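You operate a simulated robot arm through the tools that you are given. There is no shell and no other tool. Be economical: measure what you need, move in short steps, check, and stop when the job is done.

The job below is to be done with a simulated two-armed robot. You get a single attempt, and the scene is never put back.

Task
Lift the sagging cage door true, then shut and lock it.
Fine: free the hinge clamp lever, turn the hinge nut till the pointer stands between the lines, clamp again; the door lock knob ends locked.

It is judged by the outcome, as a careful person would: the job done as asked, and still so three seconds after it is handed in. It fails if anything else is knocked over, pushed out of place, dropped, spilled or broken.

Robot
Two 7-joint arms with fingered hands on one trunk that stands fixed in place. Base frame: the origin is at the foot of the trunk, x ahead of it, y to its left, z up. Units: mm, degrees, N and s.
The left shoulder is at [70, 139, 1083], the right one opposite. With the tool pointing down near the work surface each hand reaches from about 420 to 820 mm from the base axis, measured 20 degrees to its own side. Payload 3.9 kg a hand.
Tool frame (each hand has its own): the origin (TCP) lies between the finger pads and is the grasp point; the fingertips stand 29 mm ahead of it; z points along the fingers, y is the line along which they close. The gripper opens to 100 mm. The gripper's body begins 34 mm behind the TCP. The gripper is a hand of 5 fingers: y runs from the thumb to the fingers, the wrist lies at [-15, -105, -177] in the tool frame.
Orientation is that of the tool frame in the base frame, as a unit quaternion [x, y, z, w]. With the fingers straight down and the wrist toward the robot, the tool's x, y and z point along [0, 1, 0], [1, 0, 0] and [0, 0, -1] of the base frame.

Tools
- The arms move only by the tool apply_moves. It takes "left_moves", "right_moves" or both (then of equal length, played together; a hand with none holds still); each is a list of rows, each a list of 2 entries, a list of its own where there are three numbers: the shift along the tool's x, y, z in mm, then the turn, a rotation vector about the tool's x, y, z in degrees. In form: [[[dx, dy, dz], [rx, ry, rz]], ...]. A call has 1 to 12 rows; each row shifts and turns the commanded pose from where the row before left it, along the tool's axes as they then stand. Rows are played at 5 a second. More than 50 mm and 8.6 degrees between two rows, and nothing of the call is played. A pose out of reach is approached as far as the arm can. The call stops where the force on the tool passes 40 N (or 10 N more than at its start, if that is more) or the arm is blocked; 0.2 s more then pass. In this call time passes only in rows, and 0.2 s behind the last. It gives the time, the measured TCP pose, the force on the tool (base axes), the opening and the grip force at its end, in the units of the frame above (readings bear some noise), with the torque about the TCP (base axes, N m) and any sound that the robot's microphone picked up.
- Cameras (640 x 400 px; columns grow to the right, rows downward): "scene" is now at [106.6, 66.4, 1403.3]; the picture's right is [0.77, -0.64, 0.00], its down [-0.37, -0.44, -0.82] and it looks along [0.52, 0.63, -0.57] (base axes); focal length 214 px, centre (320, 200). "left" rides on the left gripper at [-66, -86, -121] in its tool frame; the picture's right is [-0.76, -0.31, 0.58], its down [0.59, -0.70, 0.40] and it looks along [0.28, 0.64, 0.71] (tool axes); focal length 247 px, centre (320, 200). "right" rides on the right gripper at [66, -86, -121] in its tool frame; the picture's right is [-0.76, 0.31, -0.58], its down [-0.59, -0.70, 0.40] and it looks along [-0.28, 0.64, 0.71] (tool axes); focal length 247 px, centre (320, 200). There is no depth. A picture from a camera that has moved, and an enlarged one, comes with that camera's place and axes in the base frame and with its lens.
- get_image(camera): a new picture of that camera. It takes no simulated time.
- move_column(by): slides the trunk up (or, below 0, down) by that many mm; the arms and the scene camera ride with it, the base frame stays. It gives what a move gives, with no picture.
- set_fingers(index, middle, ring, little, thumb_bend, thumb_turn, hand): sets how far each is bent, from 0 (flat) to 1 (curled in); at 0.3 the hand is open as for a grip, at 0.7 the pads meet at the TCP. One left out holds its place. A second passes; each finger stops where it meets its share of the squeeze, and holds until it gets a number again. It is the only way to open and close the hand. It gives what a move gives, with no picture; readings hold the bend of each and the force on index, middle, ring, little, thumb and palm. thumb_turn goes from beside the hand (0) to across from the fingers (1), as for a grip.
- head_to(pan, tilt): turns the head with the scene camera to pan (to the left, within 86 degrees either way) and tilt (down, from -29 to 69), counted from straight ahead of the robot. It gives what a move gives.
- enlarge(camera, box): a new picture of the part [left, top, right, bottom] of that camera's present view, enlarged. It takes no simulated time.
- close_job(): hands the job in; it is judged then, once.

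Go step by step. Nothing tells you positions but the pictures and the camera data: compare them with the known pose of the tool, close in by small moves and look again before you grip or let go. The budget is 120 turns and 94 pictures, counting those below and the enlarged ones. Unless the task says otherwise, let go and move clear before handing in, and close with one line.

The tools are called after "Request:" as name(argument=value, ...) on one line, values as JSON. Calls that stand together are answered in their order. apply_moves: Moves the arms, as the interface text tells. Its arguments: {"type":"object","properties":{"left_moves":{"type":"array"},"right_moves":{"type":"array"}},"required":[]} The other tools are called the same way: move_column (by) slides the trunk up or down; set_fingers (index, middle, ring, little, thumb_bend, thumb_turn, hand) moves the fingers one by one; head_to (pan, tilt) turns the head that bears the scene camera; get_image (camera) takes a picture; enlarge (camera, box) takes an enlarged picture of a part of a camera's view; close_job () hands the job in.

At the start:

```text
time_s: 0.0
left_eef_pos: [187.2, 465.4, 1326.7]
left_orientation: [0.396, 0.918, -0.004, 0.001]
left_force: [0.1, 1.0, 0.0]
left_ft_torque: [0.0, 0.02, -0.03]
left_opening: 99.7
left_grip_force: 0.1
left_shape: jaw
left_bend: [0.3, 0.3, 0.3, 0.3, 0.3, 0.98]
left_finger forces: [0.0, 0.0, 0.1, 0.0, 0.1, 0.0]
right_eef_pos: [481.2, 137.3, 1285.5]
right_orientation: [0.398, 0.917, 0.0, 0.0]
right_force: [0.0, 0.5, -0.5]
right_ft_torque: [-0.01, 0.03, -0.01]
right_opening: 100.0
right_grip_force: 0.0
right_shape: jaw
right_bend: [0.3, 0.3, 0.3, 0.3, 0.3, 0.98]
right_finger forces: [0.1, 0.1, 0.0, 0.1, 0.0, 0.0]
trunk travel left (down, up): [-725.0, 115.0]
head pan, tilt: [50.4, 35.0]
```

scene: 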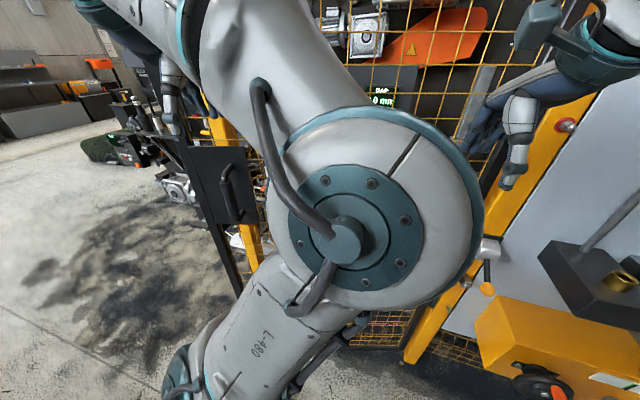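
right: 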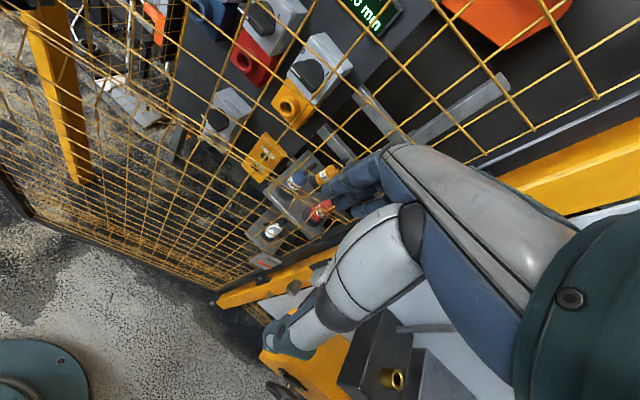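
left: 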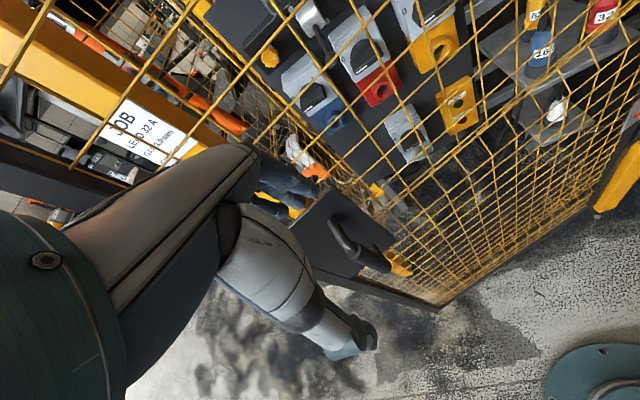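

The left arm blocks much of the scene view; a cage door with yellow mesh stands ahead-left, with hinge hardware to the right. I'll turn the head to see more.

Request:
head_to(pan=20, tilt=35)

Request:
get_image(camera="scene")

```text
time_s: 0.9
left_eef_pos: [186.1, 467.2, 1325.5]
left_orientation: [0.394, 0.919, -0.005, 0.001]
left_force: [0.0, -0.4, 0.8]
left_ft_torque: [0.0, -0.01, -0.02]
left_opening: 99.7
left_grip_force: 0.0
left_shape: jaw
left_bend: [0.3, 0.3, 0.3, 0.3, 0.3, 0.98]
left_finger forces: [0.1, 0.0, 0.1, 0.0, 0.0, 0.1]
right_eef_pos: [481.3, 138.0, 1286.0]
right_orientation: [0.397, 0.918, 0.0, 0.0]
right_force: [-0.3, 0.0, 0.4]
right_ft_torque: [0.01, 0.04, -0.01]
right_opening: 99.9
right_grip_force: 0.1
right_shape: jaw
right_bend: [0.3, 0.3, 0.3, 0.3, 0.3, 0.98]
right_finger forces: [0.0, 0.0, 0.0, 0.0, 0.0, 0.1]
trunk travel left (down, up): [-725.0, 115.0]
head pan, tilt: [20.0, 35.0]
```

```text
90 pictures are left
camera scene: at [133.2, 28.8, 1403.3], right [0.34, -0.94, 0.0], down [-0.54, -0.2, -0.82], along [0.77, 0.28, -0.57], focal length 214 px, centre (320, 200)
```

scene: 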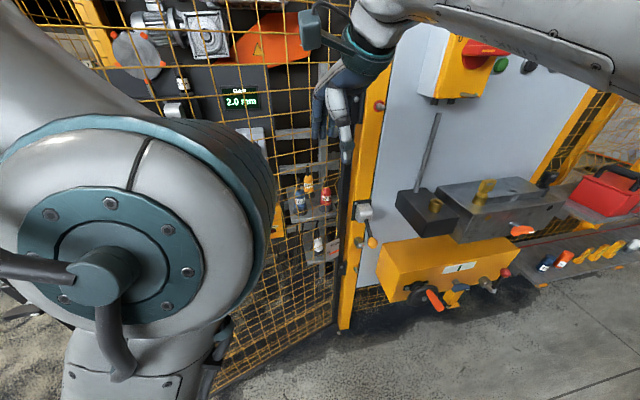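

A display reads "2.0 mm" and the hinge hardware seems to be on the yellow post at about (365,230). I'll enlarge those.

Request:
enlarge(camera="scene", box=[310, 180, 420, 310])

Request:
enlarge(camera="scene", box=[370, 170, 550, 320])

Request:
enlarge(camera="scene", box=[210, 60, 400, 190])

```text
3.08 times, centred on (365, 245) of scene
camera zoom: at [133.2, 28.8, 1403.3], right [0.34, -0.94, 0.0], down [-0.54, -0.2, -0.82], along [0.77, 0.28, -0.57], focal length 660 px, centre (182, 62)
```

zoom: 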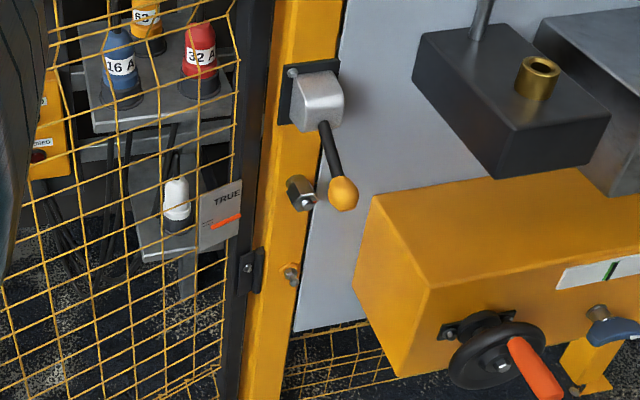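

```text
2.67 times, centred on (460, 245) of scene
camera zoom: at [133.2, 28.8, 1403.3], right [0.34, -0.94, 0.0], down [-0.54, -0.2, -0.82], along [0.77, 0.28, -0.57], focal length 572 px, centre (-53, 80)
```

zoom: 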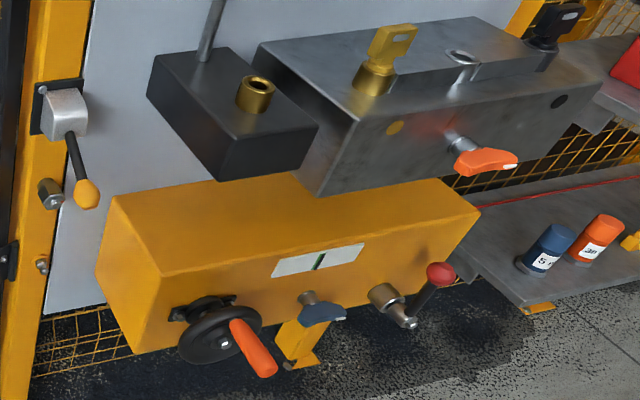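

```text
3.08 times, centred on (305, 125) of scene
camera zoom: at [133.2, 28.8, 1403.3], right [0.34, -0.94, 0.0], down [-0.54, -0.2, -0.82], along [0.77, 0.28, -0.57], focal length 660 px, centre (366, 431)
```

zoom: 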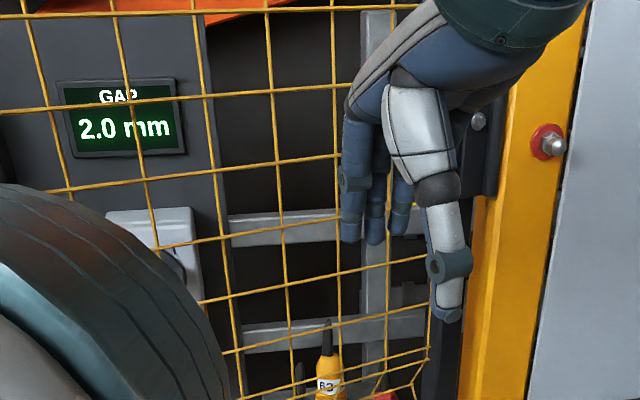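

The clamp lever (yellow ball), a hex nut and a "TRUE" pointer plate are on the right post. Now I look at the left side; I'll pull the left arm out of the view later, first pan far left.

Request:
head_to(pan=75, tilt=25)

Request:
get_image(camera="scene")

Request:
enlarge(camera="left", box=[60, 80, 460, 330])

```text
time_s: 2.2
left_eef_pos: [185.8, 465.8, 1327.0]
left_orientation: [0.394, 0.919, -0.005, 0.001]
left_force: [0.4, -0.4, -0.2]
left_ft_torque: [0.02, 0.0, 0.0]
left_opening: 99.7
left_grip_force: 0.0
left_shape: jaw
left_bend: [0.3, 0.3, 0.3, 0.3, 0.3, 0.98]
left_finger forces: [0.1, 0.0, 0.1, 0.0, 0.0, 0.1]
right_eef_pos: [479.5, 137.2, 1284.8]
right_orientation: [0.398, 0.918, 0.0, 0.0]
right_force: [-0.7, -0.9, 0.2]
right_ft_torque: [0.03, -0.03, 0.0]
right_opening: 99.9
right_grip_force: 0.1
right_shape: jaw
right_bend: [0.3, 0.3, 0.3, 0.3, 0.3, 0.98]
right_finger forces: [0.1, 0.1, 0.0, 0.0, 0.1, 0.0]
trunk travel left (down, up): [-725.0, 115.0]
head pan, tilt: [75.0, 25.0]
```

```text
86 pictures are left
camera scene: at [74.5, 87.6, 1419.0], right [0.97, -0.26, 0.0], down [-0.11, -0.41, -0.91], along [0.24, 0.88, -0.42], focal length 214 px, centre (320, 200)
```

scene: 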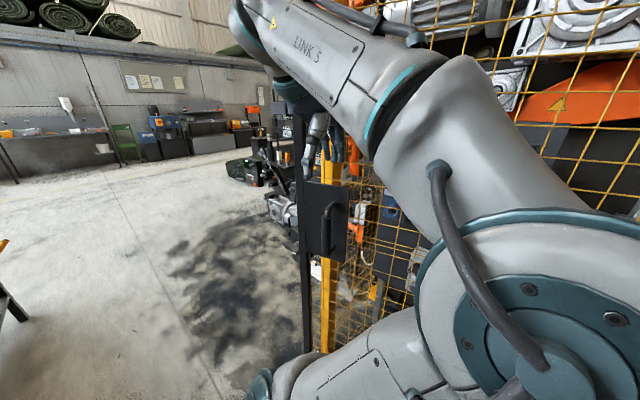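

```text
1.60 times, centred on (260, 205) of left
camera zoom: at [169.4, 359.9, 1447.1], right [0.3, -0.77, -0.57], down [-0.92, -0.06, -0.4], along [0.27, 0.64, -0.72], focal length 395 px, centre (416, 192)
```

zoom: 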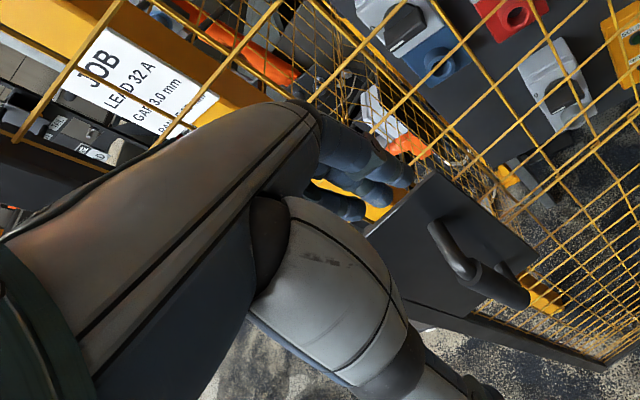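

The cage plane seems oblique: hinge post near (795,100), latch post near (330,910), door slightly ajar, handle panel near (300,860,950). I check the right side before moving anything.

Request:
head_to(pan=-25, tilt=40)

Request:
get_image(camera="scene")

```text
time_s: 4.0
left_eef_pos: [186.5, 466.3, 1325.8]
left_orientation: [0.393, 0.919, -0.006, 0.001]
left_force: [-0.2, 0.5, -0.6]
left_ft_torque: [-0.02, -0.02, 0.0]
left_opening: 99.9
left_grip_force: 0.1
left_shape: jaw
left_bend: [0.3, 0.3, 0.3, 0.3, 0.3, 0.98]
left_finger forces: [0.1, 0.0, 0.0, 0.1, 0.0, 0.1]
right_eef_pos: [479.2, 137.7, 1285.9]
right_orientation: [0.397, 0.918, 0.0, 0.0]
right_force: [0.4, -0.5, 0.2]
right_ft_torque: [-0.04, -0.01, 0.0]
right_opening: 100.0
right_grip_force: 0.0
right_shape: jaw
right_bend: [0.3, 0.3, 0.3, 0.3, 0.3, 0.98]
right_finger forces: [0.0, 0.0, 0.0, 0.0, 0.0, 0.0]
trunk travel left (down, up): [-725.0, 115.0]
head pan, tilt: [-25.0, 40.0]
```

```text
84 pictures are left
camera scene: at [127.6, -37.3, 1395.7], right [-0.42, -0.91, 0.0], down [-0.58, 0.27, -0.77], along [0.69, -0.32, -0.64], focal length 214 px, centre (320, 200)
```

scene: 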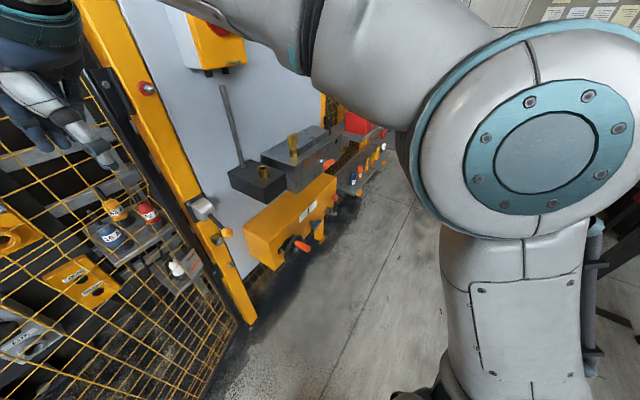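

The right side is clear for lowering. I lower the trunk 250 mm to bring camera and arms to hinge height.

Request:
move_column(by=-250)

Request:
head_to(pan=20, tilt=25)

Request:
get_image(camera="scene")

Request:
get_image(camera="left")

Request:
get_image(camera="right")

```text
time_s: 6.5
left_eef_pos: [186.0, 465.8, 1076.1]
left_orientation: [0.393, 0.919, -0.005, 0.001]
left_force: [-0.6, -0.2, 0.3]
left_ft_torque: [0.01, 0.03, 0.0]
left_opening: 99.8
left_grip_force: 0.0
left_shape: jaw
left_bend: [0.3, 0.3, 0.3, 0.3, 0.3, 0.98]
left_finger forces: [0.1, 0.0, 0.0, 0.0, 0.1, 0.0]
right_eef_pos: [479.3, 137.7, 1036.7]
right_orientation: [0.397, 0.918, 0.0, 0.0]
right_force: [-0.2, -0.7, -0.6]
right_ft_torque: [-0.03, 0.02, 0.0]
right_opening: 99.6
right_grip_force: 0.0
right_shape: jaw
right_bend: [0.3, 0.3, 0.3, 0.3, 0.3, 0.98]
right_finger forces: [0.0, 0.1, 0.1, 0.0, 0.0, 0.1]
trunk travel left (down, up): [-475.0, 365.0]
head pan, tilt: [-25.0, 40.0]
```

```text
time_s: 7.7
left_eef_pos: [185.5, 465.3, 1075.4]
left_orientation: [0.394, 0.919, -0.005, 0.002]
left_force: [0.0, 0.0, -0.1]
left_ft_torque: [-0.04, 0.01, 0.0]
left_opening: 100.0
left_grip_force: 0.2
left_shape: jaw
left_bend: [0.3, 0.3, 0.3, 0.3, 0.3, 0.98]
left_finger forces: [0.0, 0.1, 0.0, 0.1, 0.1, 0.1]
right_eef_pos: [479.7, 137.9, 1036.2]
right_orientation: [0.397, 0.918, 0.0, 0.0]
right_force: [-0.3, 0.0, 0.0]
right_ft_torque: [0.01, 0.03, 0.01]
right_opening: 99.6
right_grip_force: 0.1
right_shape: jaw
right_bend: [0.3, 0.3, 0.3, 0.3, 0.3, 0.98]
right_finger forces: [0.0, 0.1, 0.1, 0.0, 0.1, 0.0]
trunk travel left (down, up): [-475.0, 365.0]
head pan, tilt: [20.0, 25.0]
```

```text
83 pictures are left
camera scene: at [137.1, 30.0, 1169.0], right [0.34, -0.94, 0.0], down [-0.4, -0.14, -0.91], along [0.85, 0.31, -0.42], focal length 214 px, centre (320, 200)
```

scene: 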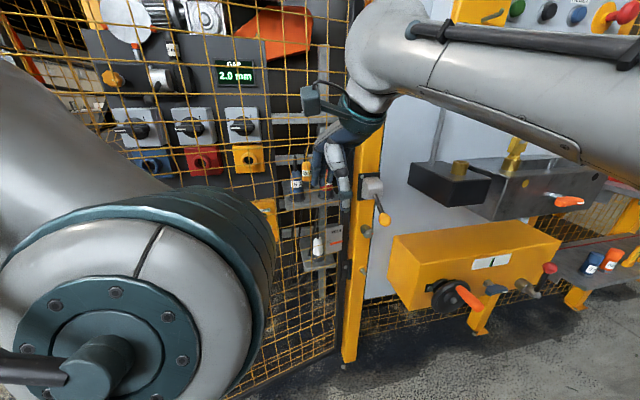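

```text
82 pictures are left
camera left: at [169.4, 359.9, 1197.1], right [0.3, -0.77, -0.57], down [-0.92, -0.06, -0.4], along [0.27, 0.64, -0.72], focal length 247 px, centre (320, 200)
```

left: 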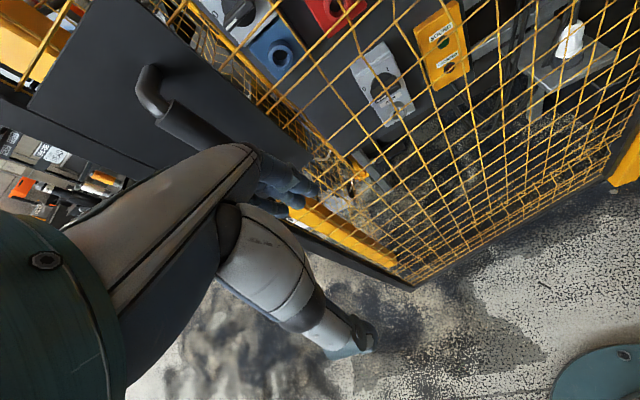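

```text
81 pictures are left
camera right: at [372.4, 126.7, 1156.1], right [0.74, -0.34, 0.58], down [-0.11, -0.91, -0.4], along [0.66, 0.23, -0.71], focal length 247 px, centre (320, 200)
```

right: 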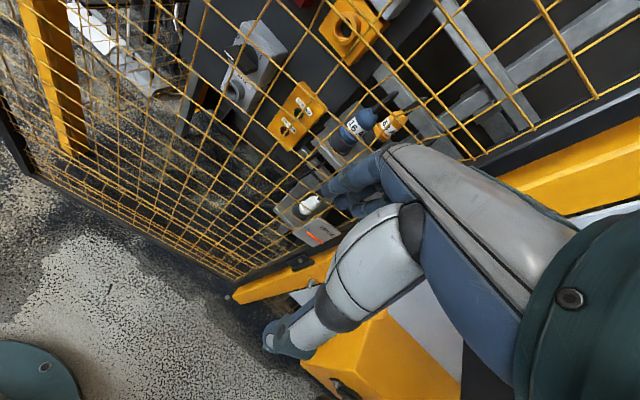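

I zoom in on the hinge hardware from this new height for triangulation.

Request:
enlarge(camera="scene", box=[310, 160, 410, 280])

Request:
head_to(pan=75, tilt=20)

Request:
enlarge(camera="scene", box=[220, 100, 460, 250])

```text
3.33 times, centred on (360, 220) of scene
camera zoom: at [137.1, 30.0, 1169.0], right [0.34, -0.94, 0.0], down [-0.4, -0.14, -0.91], along [0.85, 0.31, -0.42], focal length 715 px, centre (187, 133)
```

zoom: 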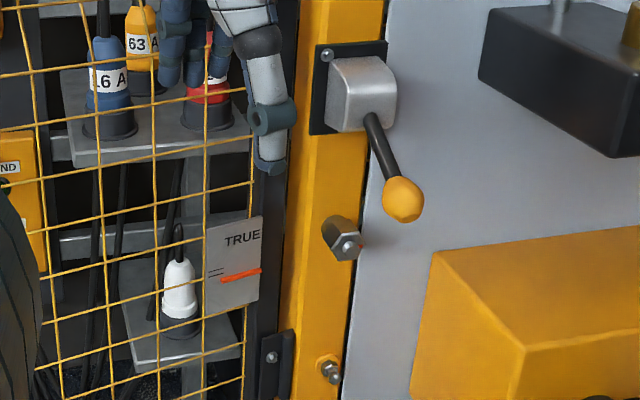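

```text
time_s: 8.9
left_eef_pos: [185.8, 466.0, 1076.1]
left_orientation: [0.394, 0.919, -0.006, 0.002]
left_force: [0.2, -0.4, 0.1]
left_ft_torque: [-0.01, 0.0, -0.02]
left_opening: 99.9
left_grip_force: 0.1
left_shape: jaw
left_bend: [0.3, 0.3, 0.3, 0.3, 0.3, 0.98]
left_finger forces: [0.1, 0.2, 0.0, 0.0, 0.0, 0.0]
right_eef_pos: [478.7, 138.1, 1036.6]
right_orientation: [0.397, 0.918, 0.0, 0.0]
right_force: [0.4, 0.0, 0.1]
right_ft_torque: [0.03, 0.02, -0.04]
right_opening: 100.1
right_grip_force: 0.0
right_shape: jaw
right_bend: [0.3, 0.3, 0.3, 0.3, 0.3, 0.98]
right_finger forces: [0.1, 0.1, 0.0, 0.1, 0.1, 0.1]
trunk travel left (down, up): [-475.0, 365.0]
head pan, tilt: [75.0, 20.0]
```

```text
2.67 times, centred on (340, 175) of scene
camera zoom: at [74.7, 88.5, 1177.1], right [0.97, -0.26, 0.0], down [-0.09, -0.33, -0.94], along [0.24, 0.91, -0.34], focal length 572 px, centre (267, 267)
```

zoom: 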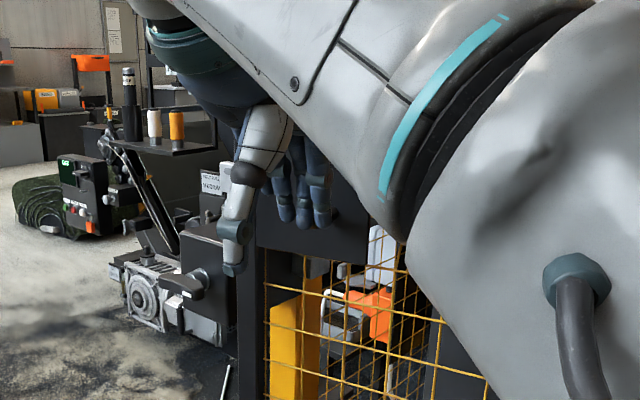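

Rough triangulation: clamp box ≈(754,86,929), lever ball ≈(670,37,877), nut face ≈(770,86,750). I'll turn the right hand to point horizontally at the hinge (fingers forward, wrist below) and look with its camera.

Request:
apply_moves(right_moves=[[[0, 0, 0], [0, 0, 6.5]], [[0, 0, 0], [0, 0, 6.5]], [[0, 0, 0], [-8, 0, 0]], [[0, 0, 0], [-8, 0, 0]], [[0, 0, 0], [-8, 0, 0]], [[0, 0, 0], [-8, 0, 0]], [[0, 0, 0], [-8, 0, 0]], [[0, 0, 0], [-8, 0, 0]], [[0, 0, 0], [-8, 0, 0]], [[0, 0, 0], [-8, 0, 0]], [[0, 0, 0], [-8, 0, 0]], [[0, 0, 0], [-8, 0, 0]]])

Request:
get_image(camera="right")

```text
time_s: 11.5
left_eef_pos: [187.0, 466.8, 1076.1]
left_orientation: [0.394, 0.919, -0.005, 0.002]
left_force: [-0.4, -0.3, -0.9]
left_ft_torque: [0.0, -0.01, 0.01]
left_opening: 99.9
left_grip_force: 0.1
left_shape: jaw
left_bend: [0.3, 0.3, 0.3, 0.3, 0.3, 0.98]
left_finger forces: [0.0, 0.0, 0.1, 0.1, 0.0, 0.0]
right_eef_pos: [481.4, 137.6, 1035.6]
right_orientation: [0.381, 0.664, 0.558, 0.32]
right_force: [-0.7, -0.3, 0.4]
right_ft_torque: [0.03, 0.01, -0.03]
right_opening: 100.0
right_grip_force: 0.0
right_shape: jaw
right_bend: [0.3, 0.3, 0.3, 0.3, 0.3, 0.98]
right_finger forces: [0.0, 0.1, 0.0, 0.0, 0.1, 0.0]
trunk travel left (down, up): [-475.0, 365.0]
head pan, tilt: [75.0, 20.0]
```

```text
78 pictures are left
camera right: at [331.3, 126.8, 971.4], right [-0.06, -0.91, 0.4], down [0.53, -0.37, -0.76], along [0.85, 0.16, 0.51], focal length 247 px, centre (320, 200)
```

right: 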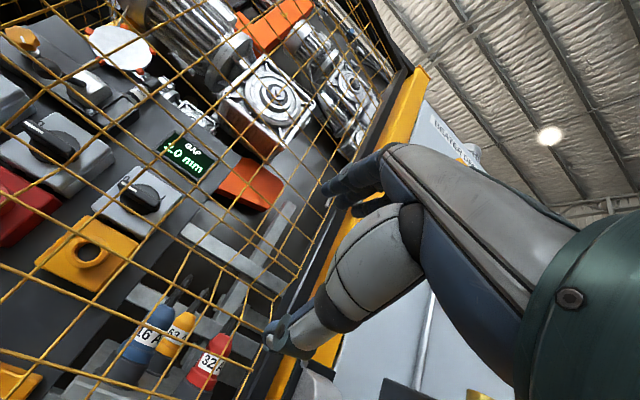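

Orientation reached. I lower this hand and view the hinge from below with it and from the head.

Request:
apply_moves(right_moves=[[[-20, -45, 0], [0, 0, 0]], [[-20, -45, 0], [0, 0, 0]], [[-20, -45, 0], [0, 0, 0]], [[-20, -45, 0], [0, 0, 0]], [[-20, -45, 0], [0, 0, 0]]])

Request:
head_to(pan=15, tilt=25)

Request:
get_image(camera="right")

Request:
get_image(camera="scene")

```text
time_s: 12.7
left_eef_pos: [185.9, 465.9, 1075.2]
left_orientation: [0.394, 0.919, -0.005, 0.001]
left_force: [0.2, -0.1, -0.4]
left_ft_torque: [0.03, 0.0, 0.02]
left_opening: 99.9
left_grip_force: 0.0
left_shape: jaw
left_bend: [0.3, 0.3, 0.3, 0.3, 0.3, 0.98]
left_finger forces: [0.1, 0.0, 0.0, 0.0, 0.0, 0.0]
right_eef_pos: [454.3, 81.0, 846.6]
right_orientation: [0.388, 0.664, 0.552, 0.322]
right_force: [-0.6, -0.7, -0.1]
right_ft_torque: [0.02, 0.01, 0.02]
right_opening: 100.1
right_grip_force: 0.1
right_shape: jaw
right_bend: [0.3, 0.3, 0.3, 0.3, 0.3, 0.98]
right_finger forces: [0.0, 0.0, 0.0, 0.0, 0.1, 0.0]
right hand out of reach, approached as far as the arm can: row 3, 4, 5
trunk travel left (down, up): [-475.0, 365.0]
head pan, tilt: [75.0, 20.0]
```

```text
time_s: 14.0
left_eef_pos: [186.4, 465.9, 1077.2]
left_orientation: [0.394, 0.919, -0.005, 0.002]
left_force: [-0.7, -0.8, 0.4]
left_ft_torque: [0.0, -0.01, 0.01]
left_opening: 100.1
left_grip_force: 0.1
left_shape: jaw
left_bend: [0.3, 0.3, 0.3, 0.3, 0.3, 0.98]
left_finger forces: [0.0, 0.0, 0.0, 0.0, 0.0, 0.0]
right_eef_pos: [453.9, 81.4, 847.7]
right_orientation: [0.388, 0.663, 0.552, 0.324]
right_force: [-0.2, 0.4, -1.0]
right_ft_torque: [0.01, 0.01, 0.0]
right_opening: 99.9
right_grip_force: 0.0
right_shape: jaw
right_bend: [0.3, 0.3, 0.3, 0.3, 0.3, 0.98]
right_finger forces: [0.0, 0.0, 0.0, 0.0, 0.1, 0.0]
trunk travel left (down, up): [-475.0, 365.0]
head pan, tilt: [15.0, 25.0]
```

```text
77 pictures are left
camera right: at [305.3, 72.1, 783.8], right [-0.08, -0.91, 0.41], down [0.52, -0.38, -0.76], along [0.85, 0.15, 0.5], focal length 247 px, centre (320, 200)
```

right: 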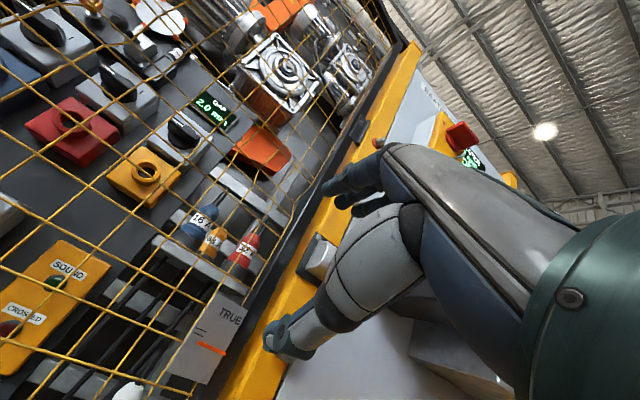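

```text
76 pictures are left
camera scene: at [139.5, 22.5, 1169.0], right [0.26, -0.97, 0.0], down [-0.41, -0.11, -0.91], along [0.88, 0.24, -0.42], focal length 214 px, centre (320, 200)
```

scene: 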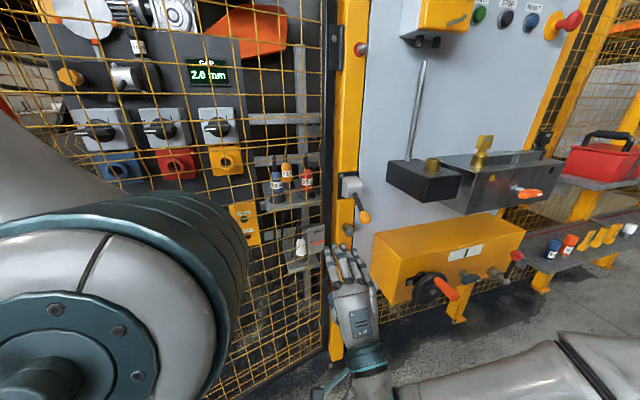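

The hand points right; now zoom on the hinge from both cameras.

Request:
enlarge(camera="scene", box=[295, 165, 395, 255])

Request:
enlarge(camera="right", box=[160, 220, 340, 400])

```text
4.44 times, centred on (345, 210) of scene
camera zoom: at [139.5, 22.5, 1169.0], right [0.26, -0.97, 0.0], down [-0.41, -0.11, -0.91], along [0.88, 0.24, -0.42], focal length 953 px, centre (209, 156)
```

zoom: 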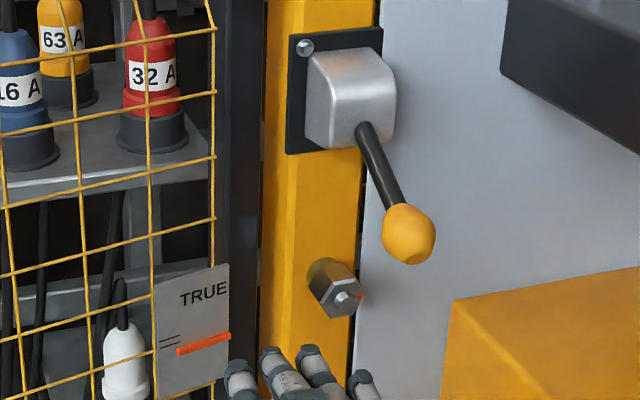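

```text
2.22 times, centred on (250, 310) of right
camera zoom: at [305.3, 72.1, 783.8], right [-0.08, -0.91, 0.41], down [0.52, -0.38, -0.76], along [0.85, 0.15, 0.5], focal length 549 px, centre (476, -44)
```

zoom: 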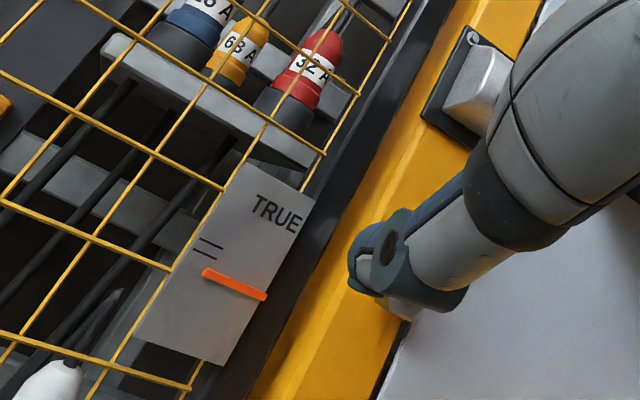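

The lever appears to stick out toward the robot. I shift the right hand right so its camera sees the lever clearly.

Request:
apply_moves(right_moves=[[[-40, 10, 0], [0, 0, 0]], [[-40, 10, 0], [0, 0, 0]], [[-40, 10, 0], [0, 0, 0]], [[-30, 10, 0], [0, 0, 0]]])

Request:
get_image(camera="right")

```text
time_s: 15.0
left_eef_pos: [185.5, 466.4, 1076.2]
left_orientation: [0.394, 0.919, -0.005, 0.002]
left_force: [-0.3, -0.2, -0.5]
left_ft_torque: [-0.03, -0.01, -0.01]
left_opening: 99.9
left_grip_force: 0.1
left_shape: jaw
left_bend: [0.3, 0.3, 0.3, 0.3, 0.3, 0.98]
left_finger forces: [0.0, 0.0, 0.1, 0.1, 0.1, 0.0]
right_eef_pos: [464.6, 42.8, 933.0]
right_orientation: [0.387, 0.662, 0.555, 0.323]
right_force: [0.0, 0.1, 0.4]
right_ft_torque: [0.0, 0.02, 0.03]
right_opening: 99.9
right_grip_force: 0.1
right_shape: jaw
right_bend: [0.3, 0.3, 0.3, 0.3, 0.3, 0.98]
right_finger forces: [0.1, 0.0, 0.1, 0.0, 0.0, 0.0]
right hand out of reach, approached as far as the arm can: row 1, 2, 3, 4
trunk travel left (down, up): [-475.0, 365.0]
head pan, tilt: [15.0, 25.0]
```

```text
73 pictures are left
camera right: at [315.4, 34.1, 870.0], right [-0.07, -0.91, 0.4], down [0.52, -0.38, -0.76], along [0.85, 0.15, 0.5], focal length 247 px, centre (320, 200)
```

right: 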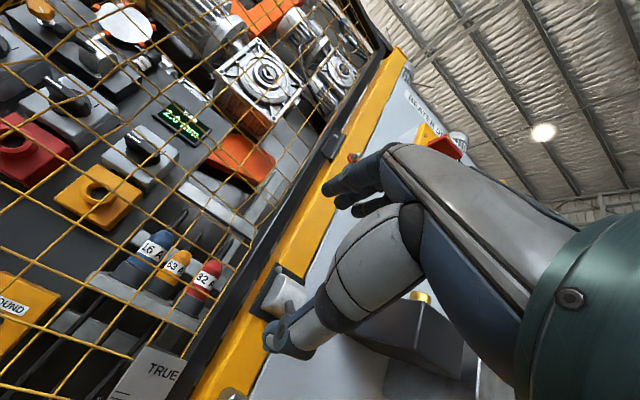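

The arm is too folded here. I move forward a bit, which should restore reach, and look again.

Request:
apply_moves(right_moves=[[[0, 0, 40], [0, 0, 0]], [[0, -10, 40], [0, 0, 0]], [[-20, -20, 10], [0, 0, 0]]])

Request:
get_image(camera="right")

Request:
enlarge(camera="scene", box=[270, 140, 430, 290])

```text
time_s: 15.8
left_eef_pos: [184.7, 466.2, 1075.9]
left_orientation: [0.394, 0.919, -0.006, 0.001]
left_force: [0.3, -1.5, 0.4]
left_ft_torque: [-0.01, 0.01, -0.03]
left_opening: 100.1
left_grip_force: 0.1
left_shape: jaw
left_bend: [0.3, 0.3, 0.3, 0.3, 0.3, 0.98]
left_finger forces: [0.0, 0.1, 0.0, 0.1, 0.0, 0.0]
right_eef_pos: [516.4, 101.3, 905.1]
right_orientation: [0.388, 0.662, 0.553, 0.323]
right_force: [-0.2, 0.2, 0.0]
right_ft_torque: [-0.01, 0.01, 0.03]
right_opening: 99.7
right_grip_force: 0.0
right_shape: jaw
right_bend: [0.3, 0.3, 0.3, 0.3, 0.3, 0.98]
right_finger forces: [0.0, 0.0, 0.0, 0.1, 0.1, 0.1]
right hand out of reach, approached as far as the arm can: row 1, 2, 3
trunk travel left (down, up): [-475.0, 365.0]
head pan, tilt: [15.0, 25.0]
```

```text
72 pictures are left
camera right: at [366.1, 92.2, 842.0], right [-0.08, -0.91, 0.4], down [0.52, -0.38, -0.76], along [0.85, 0.15, 0.5], focal length 247 px, centre (320, 200)
```

right: 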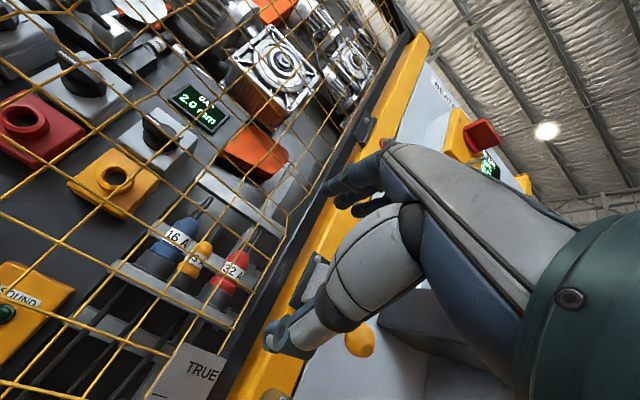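

```text
2.67 times, centred on (350, 215) of scene
camera zoom: at [139.6, 22.2, 1169.0], right [0.26, -0.97, 0.0], down [-0.41, -0.11, -0.91], along [0.88, 0.23, -0.42], focal length 572 px, centre (240, 160)
```

zoom: 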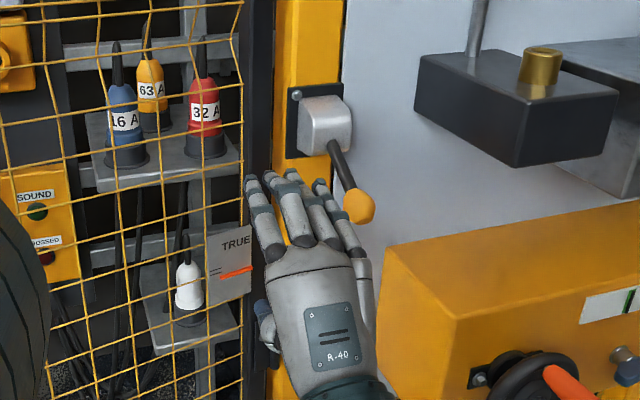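

The ball is triangulated at ≈(675,33,878), the lever standing out of the clamp and about 25° down, so it likely swings up/down. I move to a pre-grasp 80 mm in front of the ball.

Request:
apply_moves(right_moves=[[[-35, -5, 8], [0, 0, 0]], [[-35, -5, 8], [0, 0, 0]], [[-35, -5, 8], [0, 0, 0]], [[-33, -7, 6], [0, 0, 0]]])

Request:
enlarge(camera="scene", box=[270, 140, 430, 290])

```text
time_s: 16.8
left_eef_pos: [186.0, 466.3, 1076.9]
left_orientation: [0.394, 0.919, -0.004, 0.003]
left_force: [-1.0, 0.1, 0.3]
left_ft_torque: [-0.02, 0.02, -0.02]
left_opening: 100.0
left_grip_force: 0.1
left_shape: jaw
left_bend: [0.3, 0.3, 0.3, 0.3, 0.3, 0.98]
left_finger forces: [0.0, 0.1, 0.0, 0.0, 0.0, 0.0]
right_eef_pos: [519.3, 88.5, 925.5]
right_orientation: [0.391, 0.662, 0.551, 0.323]
right_force: [-0.7, 0.6, -0.5]
right_ft_torque: [-0.04, 0.02, -0.02]
right_opening: 99.9
right_grip_force: 0.0
right_shape: jaw
right_bend: [0.3, 0.3, 0.3, 0.3, 0.3, 0.98]
right_finger forces: [0.1, 0.1, 0.0, 0.0, 0.0, 0.0]
right hand out of reach, approached as far as the arm can: row 1, 2, 3, 4
trunk travel left (down, up): [-475.0, 365.0]
head pan, tilt: [15.0, 25.0]
```

```text
2.67 times, centred on (350, 215) of scene
camera zoom: at [139.3, 22.3, 1169.1], right [0.26, -0.97, 0.0], down [-0.41, -0.11, -0.91], along [0.88, 0.23, -0.42], focal length 572 px, centre (240, 160)
```

zoom: 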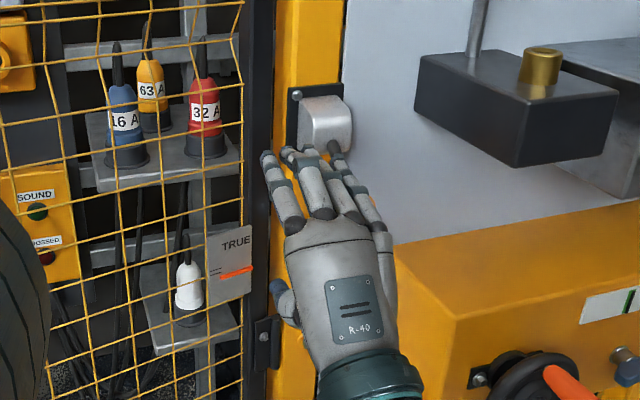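

The right-ward move was refused as out of reach. I test with a null move whether the commanded pose is reset to the measured one.

Request:
apply_moves(right_moves=[[[0, 0, 0], [0, 0, 0]]])

```text
time_s: 17.2
left_eef_pos: [185.7, 466.2, 1076.7]
left_orientation: [0.394, 0.919, -0.005, 0.002]
left_force: [-0.8, 0.3, 0.1]
left_ft_torque: [0.02, 0.0, 0.03]
left_opening: 99.7
left_grip_force: 0.1
left_shape: jaw
left_bend: [0.3, 0.3, 0.3, 0.3, 0.3, 0.98]
left_finger forces: [0.1, 0.0, 0.0, 0.0, 0.0, 0.0]
right_eef_pos: [519.9, 88.9, 925.9]
right_orientation: [0.391, 0.662, 0.551, 0.324]
right_force: [0.2, 0.5, 0.4]
right_ft_torque: [-0.02, -0.01, -0.01]
right_opening: 99.9
right_grip_force: 0.0
right_shape: jaw
right_bend: [0.3, 0.3, 0.3, 0.3, 0.3, 0.98]
right_finger forces: [0.1, 0.0, 0.0, 0.1, 0.0, 0.0]
trunk travel left (down, up): [-475.0, 365.0]
head pan, tilt: [15.0, 25.0]
```

The commanded pose resets to the measured one, so a joint limit blocks it. I roll the hand about its pointing axis so the wrist comes to the right instead of below.

Request:
apply_moves(right_moves=[[[0, 0, 8], [0, 0, -8]], [[0, 0, 8], [0, 0, -8]], [[0, 0, 8], [0, 0, -8]], [[0, 0, 0], [0, 0, -8]], [[0, 0, 0], [0, 0, -8]], [[0, 0, 0], [0, 0, -8]], [[0, 0, 0], [0, 0, -8]], [[0, 0, 0], [0, 0, -8]]])

Request:
get_image(camera="scene")

```text
time_s: 19.0
left_eef_pos: [185.2, 466.1, 1075.7]
left_orientation: [0.394, 0.919, -0.005, 0.003]
left_force: [-0.3, 0.2, -0.1]
left_ft_torque: [0.03, -0.03, -0.01]
left_opening: 100.0
left_grip_force: 0.1
left_shape: jaw
left_bend: [0.3, 0.3, 0.3, 0.3, 0.3, 0.98]
left_finger forces: [0.0, 0.1, 0.0, 0.0, 0.0, 0.0]
right_eef_pos: [436.1, 223.6, 867.9]
right_orientation: [0.049, 0.733, 0.33, 0.593]
right_force: [-0.1, 0.0, -0.8]
right_ft_torque: [-0.01, 0.0, 0.0]
right_opening: 100.0
right_grip_force: 0.0
right_shape: jaw
right_bend: [0.3, 0.3, 0.3, 0.3, 0.3, 0.98]
right_finger forces: [0.0, 0.0, 0.0, 0.0, 0.0, 0.0]
right hand out of reach, approached as far as the arm can: row 1, 2, 3, 4, 5, 6, 7, 8
trunk travel left (down, up): [-475.0, 365.0]
head pan, tilt: [15.0, 25.0]
```

```text
69 pictures are left
camera scene: at [139.1, 22.2, 1169.1], right [0.26, -0.97, 0.0], down [-0.41, -0.11, -0.91], along [0.88, 0.23, -0.42], focal length 214 px, centre (320, 200)
```

scene: 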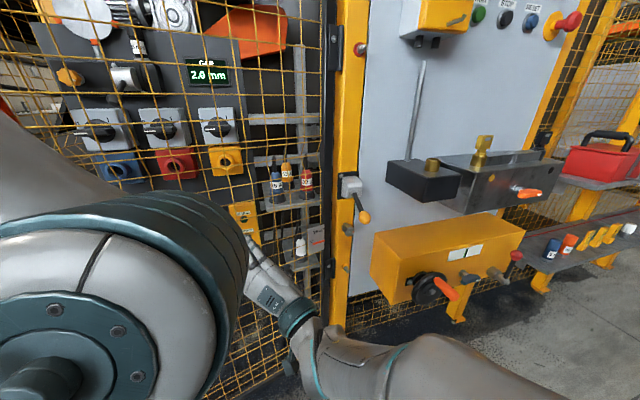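

The arm got stuck in a folded configuration. I raise the trunk 150 mm and unwind the hand back toward the pointing-down pose, to come at the hinge from a healthier configuration.

Request:
move_column(by=150)

Request:
apply_moves(right_moves=[[[0, 0, 0], [0, 0, 8]], [[0, 0, 0], [0, 0, 8]], [[0, 0, 0], [0, 0, 8]], [[0, 0, 0], [0, 0, 8]], [[0, 0, 0], [0, 0, 8]], [[0, 0, 0], [0, 0, 8]], [[0, 0, 0], [0, 0, 8]], [[0, 0, 0], [0, 0, 8]]])

Request:
apply_moves(right_moves=[[[0, 0, 0], [8, 0, 0]], [[0, 0, 0], [8, 0, 0]], [[0, 0, 0], [8, 0, 0]], [[0, 0, 0], [8, 0, 0]], [[0, 0, 0], [8, 0, 0]], [[0, 0, 0], [8, 0, 0]], [[0, 0, 0], [8, 0, 0]], [[0, 0, 0], [8, 0, 0]], [[0, 0, 0], [8, 0, 0]]])

Request:
get_image(camera="scene")

```text
time_s: 20.7
left_eef_pos: [186.7, 466.3, 1226.1]
left_orientation: [0.394, 0.919, -0.005, 0.001]
left_force: [0.1, 0.9, 0.1]
left_ft_torque: [0.01, 0.01, -0.01]
left_opening: 100.0
left_grip_force: 0.1
left_shape: jaw
left_bend: [0.3, 0.3, 0.3, 0.3, 0.3, 0.98]
left_finger forces: [0.0, 0.1, 0.0, 0.0, 0.0, 0.1]
right_eef_pos: [430.7, 229.9, 1020.3]
right_orientation: [0.044, 0.731, 0.335, 0.592]
right_force: [0.1, 1.0, 0.3]
right_ft_torque: [-0.02, -0.01, -0.02]
right_opening: 99.9
right_grip_force: 0.1
right_shape: jaw
right_bend: [0.3, 0.3, 0.3, 0.3, 0.3, 0.98]
right_finger forces: [0.1, 0.0, 0.0, 0.1, 0.0, 0.0]
trunk travel left (down, up): [-625.0, 215.0]
head pan, tilt: [15.0, 25.0]
```

```text
time_s: 22.5
left_eef_pos: [185.7, 466.0, 1226.8]
left_orientation: [0.394, 0.919, -0.006, 0.001]
left_force: [-0.4, -0.2, -0.2]
left_ft_torque: [-0.01, -0.02, -0.03]
left_opening: 99.8
left_grip_force: 0.1
left_shape: jaw
left_bend: [0.3, 0.3, 0.3, 0.3, 0.3, 0.98]
left_finger forces: [0.0, 0.1, 0.0, 0.0, 0.1, 0.0]
right_eef_pos: [429.1, 232.1, 999.4]
right_orientation: [0.419, 0.61, 0.585, 0.332]
right_force: [0.0, 0.4, -0.6]
right_ft_torque: [0.0, 0.02, 0.01]
right_opening: 100.2
right_grip_force: 0.1
right_shape: jaw
right_bend: [0.3, 0.3, 0.3, 0.3, 0.3, 0.98]
right_finger forces: [0.0, 0.1, 0.0, 0.0, 0.1, 0.0]
trunk travel left (down, up): [-625.0, 215.0]
head pan, tilt: [15.0, 25.0]
```

```text
time_s: 24.5
left_eef_pos: [185.1, 465.8, 1227.0]
left_orientation: [0.394, 0.919, -0.005, 0.002]
left_force: [1.2, -0.3, -0.2]
left_ft_torque: [-0.03, -0.02, -0.01]
left_opening: 99.9
left_grip_force: 0.0
left_shape: jaw
left_bend: [0.3, 0.3, 0.3, 0.3, 0.3, 0.98]
left_finger forces: [0.0, 0.0, 0.1, 0.1, 0.0, 0.1]
right_eef_pos: [428.3, 232.2, 1000.0]
right_orientation: [0.532, 0.839, 0.114, 0.023]
right_force: [-0.9, 0.4, -0.5]
right_ft_torque: [0.01, 0.02, 0.01]
right_opening: 100.0
right_grip_force: 0.1
right_shape: jaw
right_bend: [0.3, 0.3, 0.3, 0.3, 0.3, 0.98]
right_finger forces: [0.1, 0.0, 0.0, 0.0, 0.0, 0.0]
trunk travel left (down, up): [-625.0, 215.0]
head pan, tilt: [15.0, 25.0]
```

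```text
68 pictures are left
camera scene: at [139.3, 22.8, 1319.0], right [0.26, -0.97, 0.0], down [-0.41, -0.11, -0.91], along [0.88, 0.23, -0.42], focal length 214 px, centre (320, 200)
```

scene: 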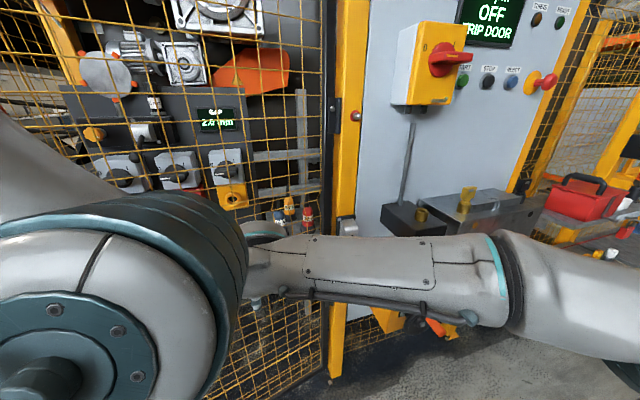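

The arm is unwound. I translate forward-right with the hand pointing down, to about (600,-10,1000).

Request:
apply_moves(right_moves=[[[-48, 9, -2], [0, 0, 0]], [[-48, 9, -2], [0, 0, 0]], [[-48, 9, -2], [0, 0, 0]], [[-48, 9, -2], [0, 0, 0]], [[-48, 9, -2], [0, 0, 0]], [[-48, 9, -2], [0, 0, 0]]])

Request:
get_image(camera="scene")

```text
time_s: 25.9
left_eef_pos: [186.9, 464.5, 1226.2]
left_orientation: [0.394, 0.919, -0.004, 0.001]
left_force: [0.3, 0.8, 0.2]
left_ft_torque: [-0.01, 0.05, -0.02]
left_opening: 100.0
left_grip_force: 0.1
left_shape: jaw
left_bend: [0.3, 0.3, 0.3, 0.3, 0.3, 0.98]
left_finger forces: [0.0, 0.0, 0.0, 0.0, 0.0, 0.0]
right_eef_pos: [600.1, -8.9, 999.5]
right_orientation: [0.532, 0.839, 0.115, 0.023]
right_force: [1.2, -0.1, 0.0]
right_ft_torque: [0.04, 0.01, -0.01]
right_opening: 100.2
right_grip_force: 0.0
right_shape: jaw
right_bend: [0.3, 0.3, 0.3, 0.3, 0.3, 0.98]
right_finger forces: [0.0, 0.0, 0.0, 0.0, 0.0, 0.0]
trunk travel left (down, up): [-625.0, 215.0]
head pan, tilt: [15.0, 25.0]
```

```text
67 pictures are left
camera scene: at [140.4, 20.9, 1319.0], right [0.26, -0.97, 0.0], down [-0.41, -0.11, -0.91], along [0.88, 0.23, -0.42], focal length 214 px, centre (320, 200)
```

scene: 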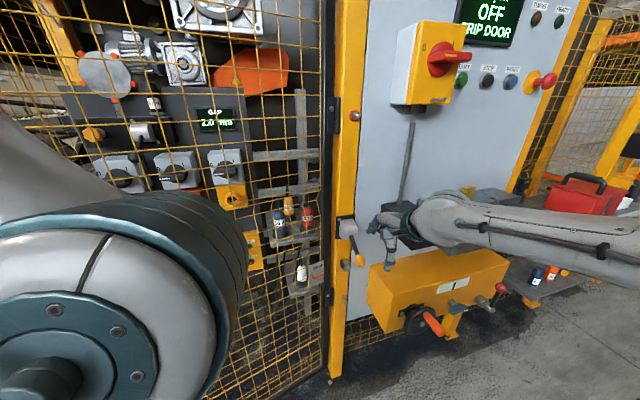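

Reached cleanly. Now rotate the hand to horizontal here, well in front of the lever.

Request:
apply_moves(right_moves=[[[0, 0, 0], [-8, 0, 0]], [[0, 0, 0], [-8, 0, 0]], [[0, 0, 0], [-8, 0, 0]], [[0, 0, 0], [-8, 0, 0]], [[0, 0, 0], [-8, 0, 0]], [[0, 0, 0], [-8, 0, 0]], [[0, 0, 0], [-8, 0, 0]], [[0, 0, 0], [-8, 0, 0]], [[0, 0, 0], [-8, 0, 0]]])

Request:
get_image(camera="scene")

```text
time_s: 28.1
left_eef_pos: [185.8, 467.7, 1225.8]
left_orientation: [0.395, 0.919, -0.007, 0.001]
left_force: [-0.1, 0.4, 0.2]
left_ft_torque: [0.0, -0.02, 0.0]
left_opening: 100.0
left_grip_force: 0.1
left_shape: jaw
left_bend: [0.3, 0.3, 0.3, 0.3, 0.3, 0.98]
left_finger forces: [0.0, 0.0, 0.0, 0.0, 0.0, 0.0]
right_eef_pos: [604.3, -26.2, 1020.5]
right_orientation: [0.431, 0.583, 0.603, 0.333]
right_force: [-0.1, -0.2, 0.0]
right_ft_torque: [0.0, 0.0, 0.02]
right_opening: 100.1
right_grip_force: 0.0
right_shape: jaw
right_bend: [0.3, 0.3, 0.3, 0.3, 0.3, 0.98]
right_finger forces: [0.0, 0.0, 0.0, 0.1, 0.1, 0.0]
trunk travel left (down, up): [-625.0, 215.0]
head pan, tilt: [15.0, 25.0]
stopped in row 9 (right hand): the arm was blocked; the commanded pose is now the measured one
```

```text
66 pictures are left
camera scene: at [139.4, 22.6, 1319.0], right [0.26, -0.97, 0.0], down [-0.41, -0.11, -0.91], along [0.88, 0.23, -0.42], focal length 214 px, centre (320, 200)
```

scene: 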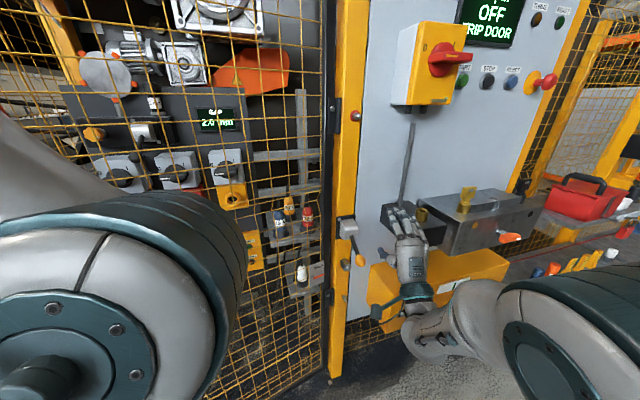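

Hand is now nearly horizontal (heading 25° left). I lower it in steps to the lever ball's height, in front of it.

Request:
apply_moves(right_moves=[[[0, -28, 5], [0, 0, 0]], [[0, -28, 5], [0, 0, 0]], [[1, -28, 5], [0, 0, 0]], [[1, -28, 5], [0, 0, 0]], [[1, -30, 4], [0, 0, 0]]])

Request:
get_image(camera="scene")

Request:
get_image(camera="right")

```text
time_s: 29.3
left_eef_pos: [186.4, 465.9, 1225.9]
left_orientation: [0.394, 0.919, -0.005, 0.002]
left_force: [0.4, -0.5, -0.2]
left_ft_torque: [-0.02, 0.05, -0.02]
left_opening: 99.7
left_grip_force: 0.1
left_shape: jaw
left_bend: [0.3, 0.3, 0.3, 0.3, 0.3, 0.98]
left_finger forces: [0.0, 0.0, 0.0, 0.0, 0.0, 0.1]
right_eef_pos: [609.8, 1.5, 875.9]
right_orientation: [0.43, 0.585, 0.6, 0.335]
right_force: [-0.3, 0.3, 0.2]
right_ft_torque: [-0.01, 0.03, 0.01]
right_opening: 99.8
right_grip_force: 0.1
right_shape: jaw
right_bend: [0.3, 0.3, 0.3, 0.3, 0.3, 0.98]
right_finger forces: [0.0, 0.0, 0.0, 0.0, 0.0, 0.0]
trunk travel left (down, up): [-625.0, 215.0]
head pan, tilt: [15.0, 25.0]
```

```text
65 pictures are left
camera scene: at [140.1, 22.8, 1319.0], right [0.26, -0.97, 0.0], down [-0.41, -0.11, -0.91], along [0.88, 0.23, -0.42], focal length 214 px, centre (320, 200)
```

scene: 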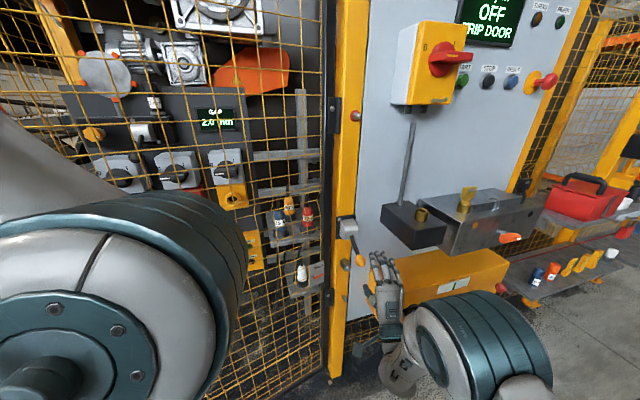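

```text
64 pictures are left
camera right: at [465.8, 17.9, 806.7], right [-0.19, -0.95, 0.24], down [0.53, -0.3, -0.79], along [0.83, -0.02, 0.56], focal length 247 px, centre (320, 200)
```

right: 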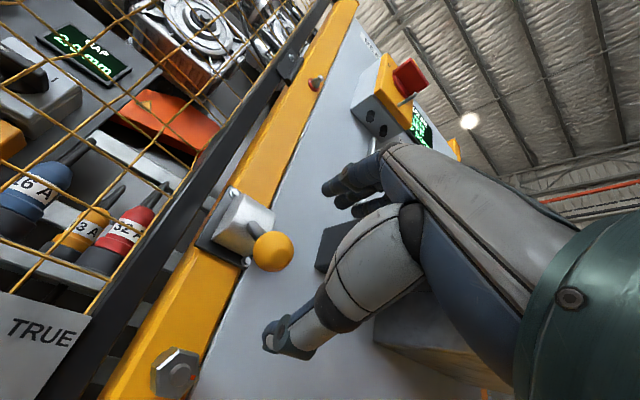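

The ball is at ≈(675,38,877), straight ahead of the TCP by ~74 mm. I advance so it lies between thumb and fingers.

Request:
apply_moves(right_moves=[[[3, 0, 25], [0, 0, 0]], [[3, 0, 25], [0, 0, 0]], [[0, 0, 22], [0, 0, 0]]])

Request:
get_image(camera="right")

Request:
enlarge(camera="scene", box=[290, 190, 430, 320])

```text
time_s: 30.1
left_eef_pos: [187.4, 465.9, 1226.5]
left_orientation: [0.394, 0.919, -0.006, 0.002]
left_force: [0.8, 0.8, -0.4]
left_ft_torque: [0.0, 0.03, 0.02]
left_opening: 99.9
left_grip_force: 0.0
left_shape: jaw
left_bend: [0.3, 0.3, 0.3, 0.3, 0.3, 0.98]
left_finger forces: [0.0, 0.0, 0.0, 0.1, 0.0, 0.0]
right_eef_pos: [672.4, 36.6, 874.2]
right_orientation: [0.43, 0.585, 0.601, 0.334]
right_force: [0.1, 0.0, 1.1]
right_ft_torque: [0.01, -0.03, 0.01]
right_opening: 99.8
right_grip_force: 0.1
right_shape: jaw
right_bend: [0.3, 0.3, 0.3, 0.3, 0.3, 0.98]
right_finger forces: [0.2, 0.0, 0.1, 0.0, 0.1, 0.1]
trunk travel left (down, up): [-625.0, 215.0]
head pan, tilt: [15.0, 25.0]
```

```text
63 pictures are left
camera right: at [527.8, 53.9, 803.5], right [-0.18, -0.95, 0.24], down [0.53, -0.3, -0.79], along [0.83, -0.02, 0.56], focal length 247 px, centre (320, 200)
```

right: 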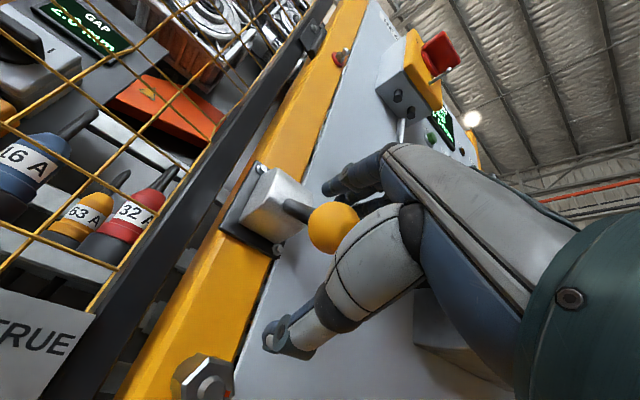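

```text
3.08 times, centred on (360, 255) of scene
camera zoom: at [140.1, 22.5, 1319.0], right [0.26, -0.97, 0.0], down [-0.41, -0.11, -0.91], along [0.88, 0.23, -0.42], focal length 660 px, centre (197, 31)
```

zoom: 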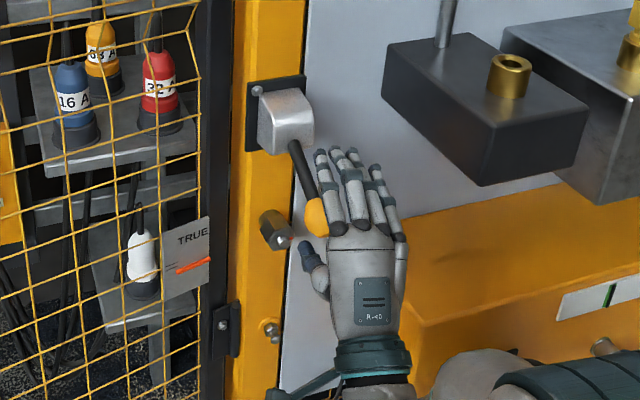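

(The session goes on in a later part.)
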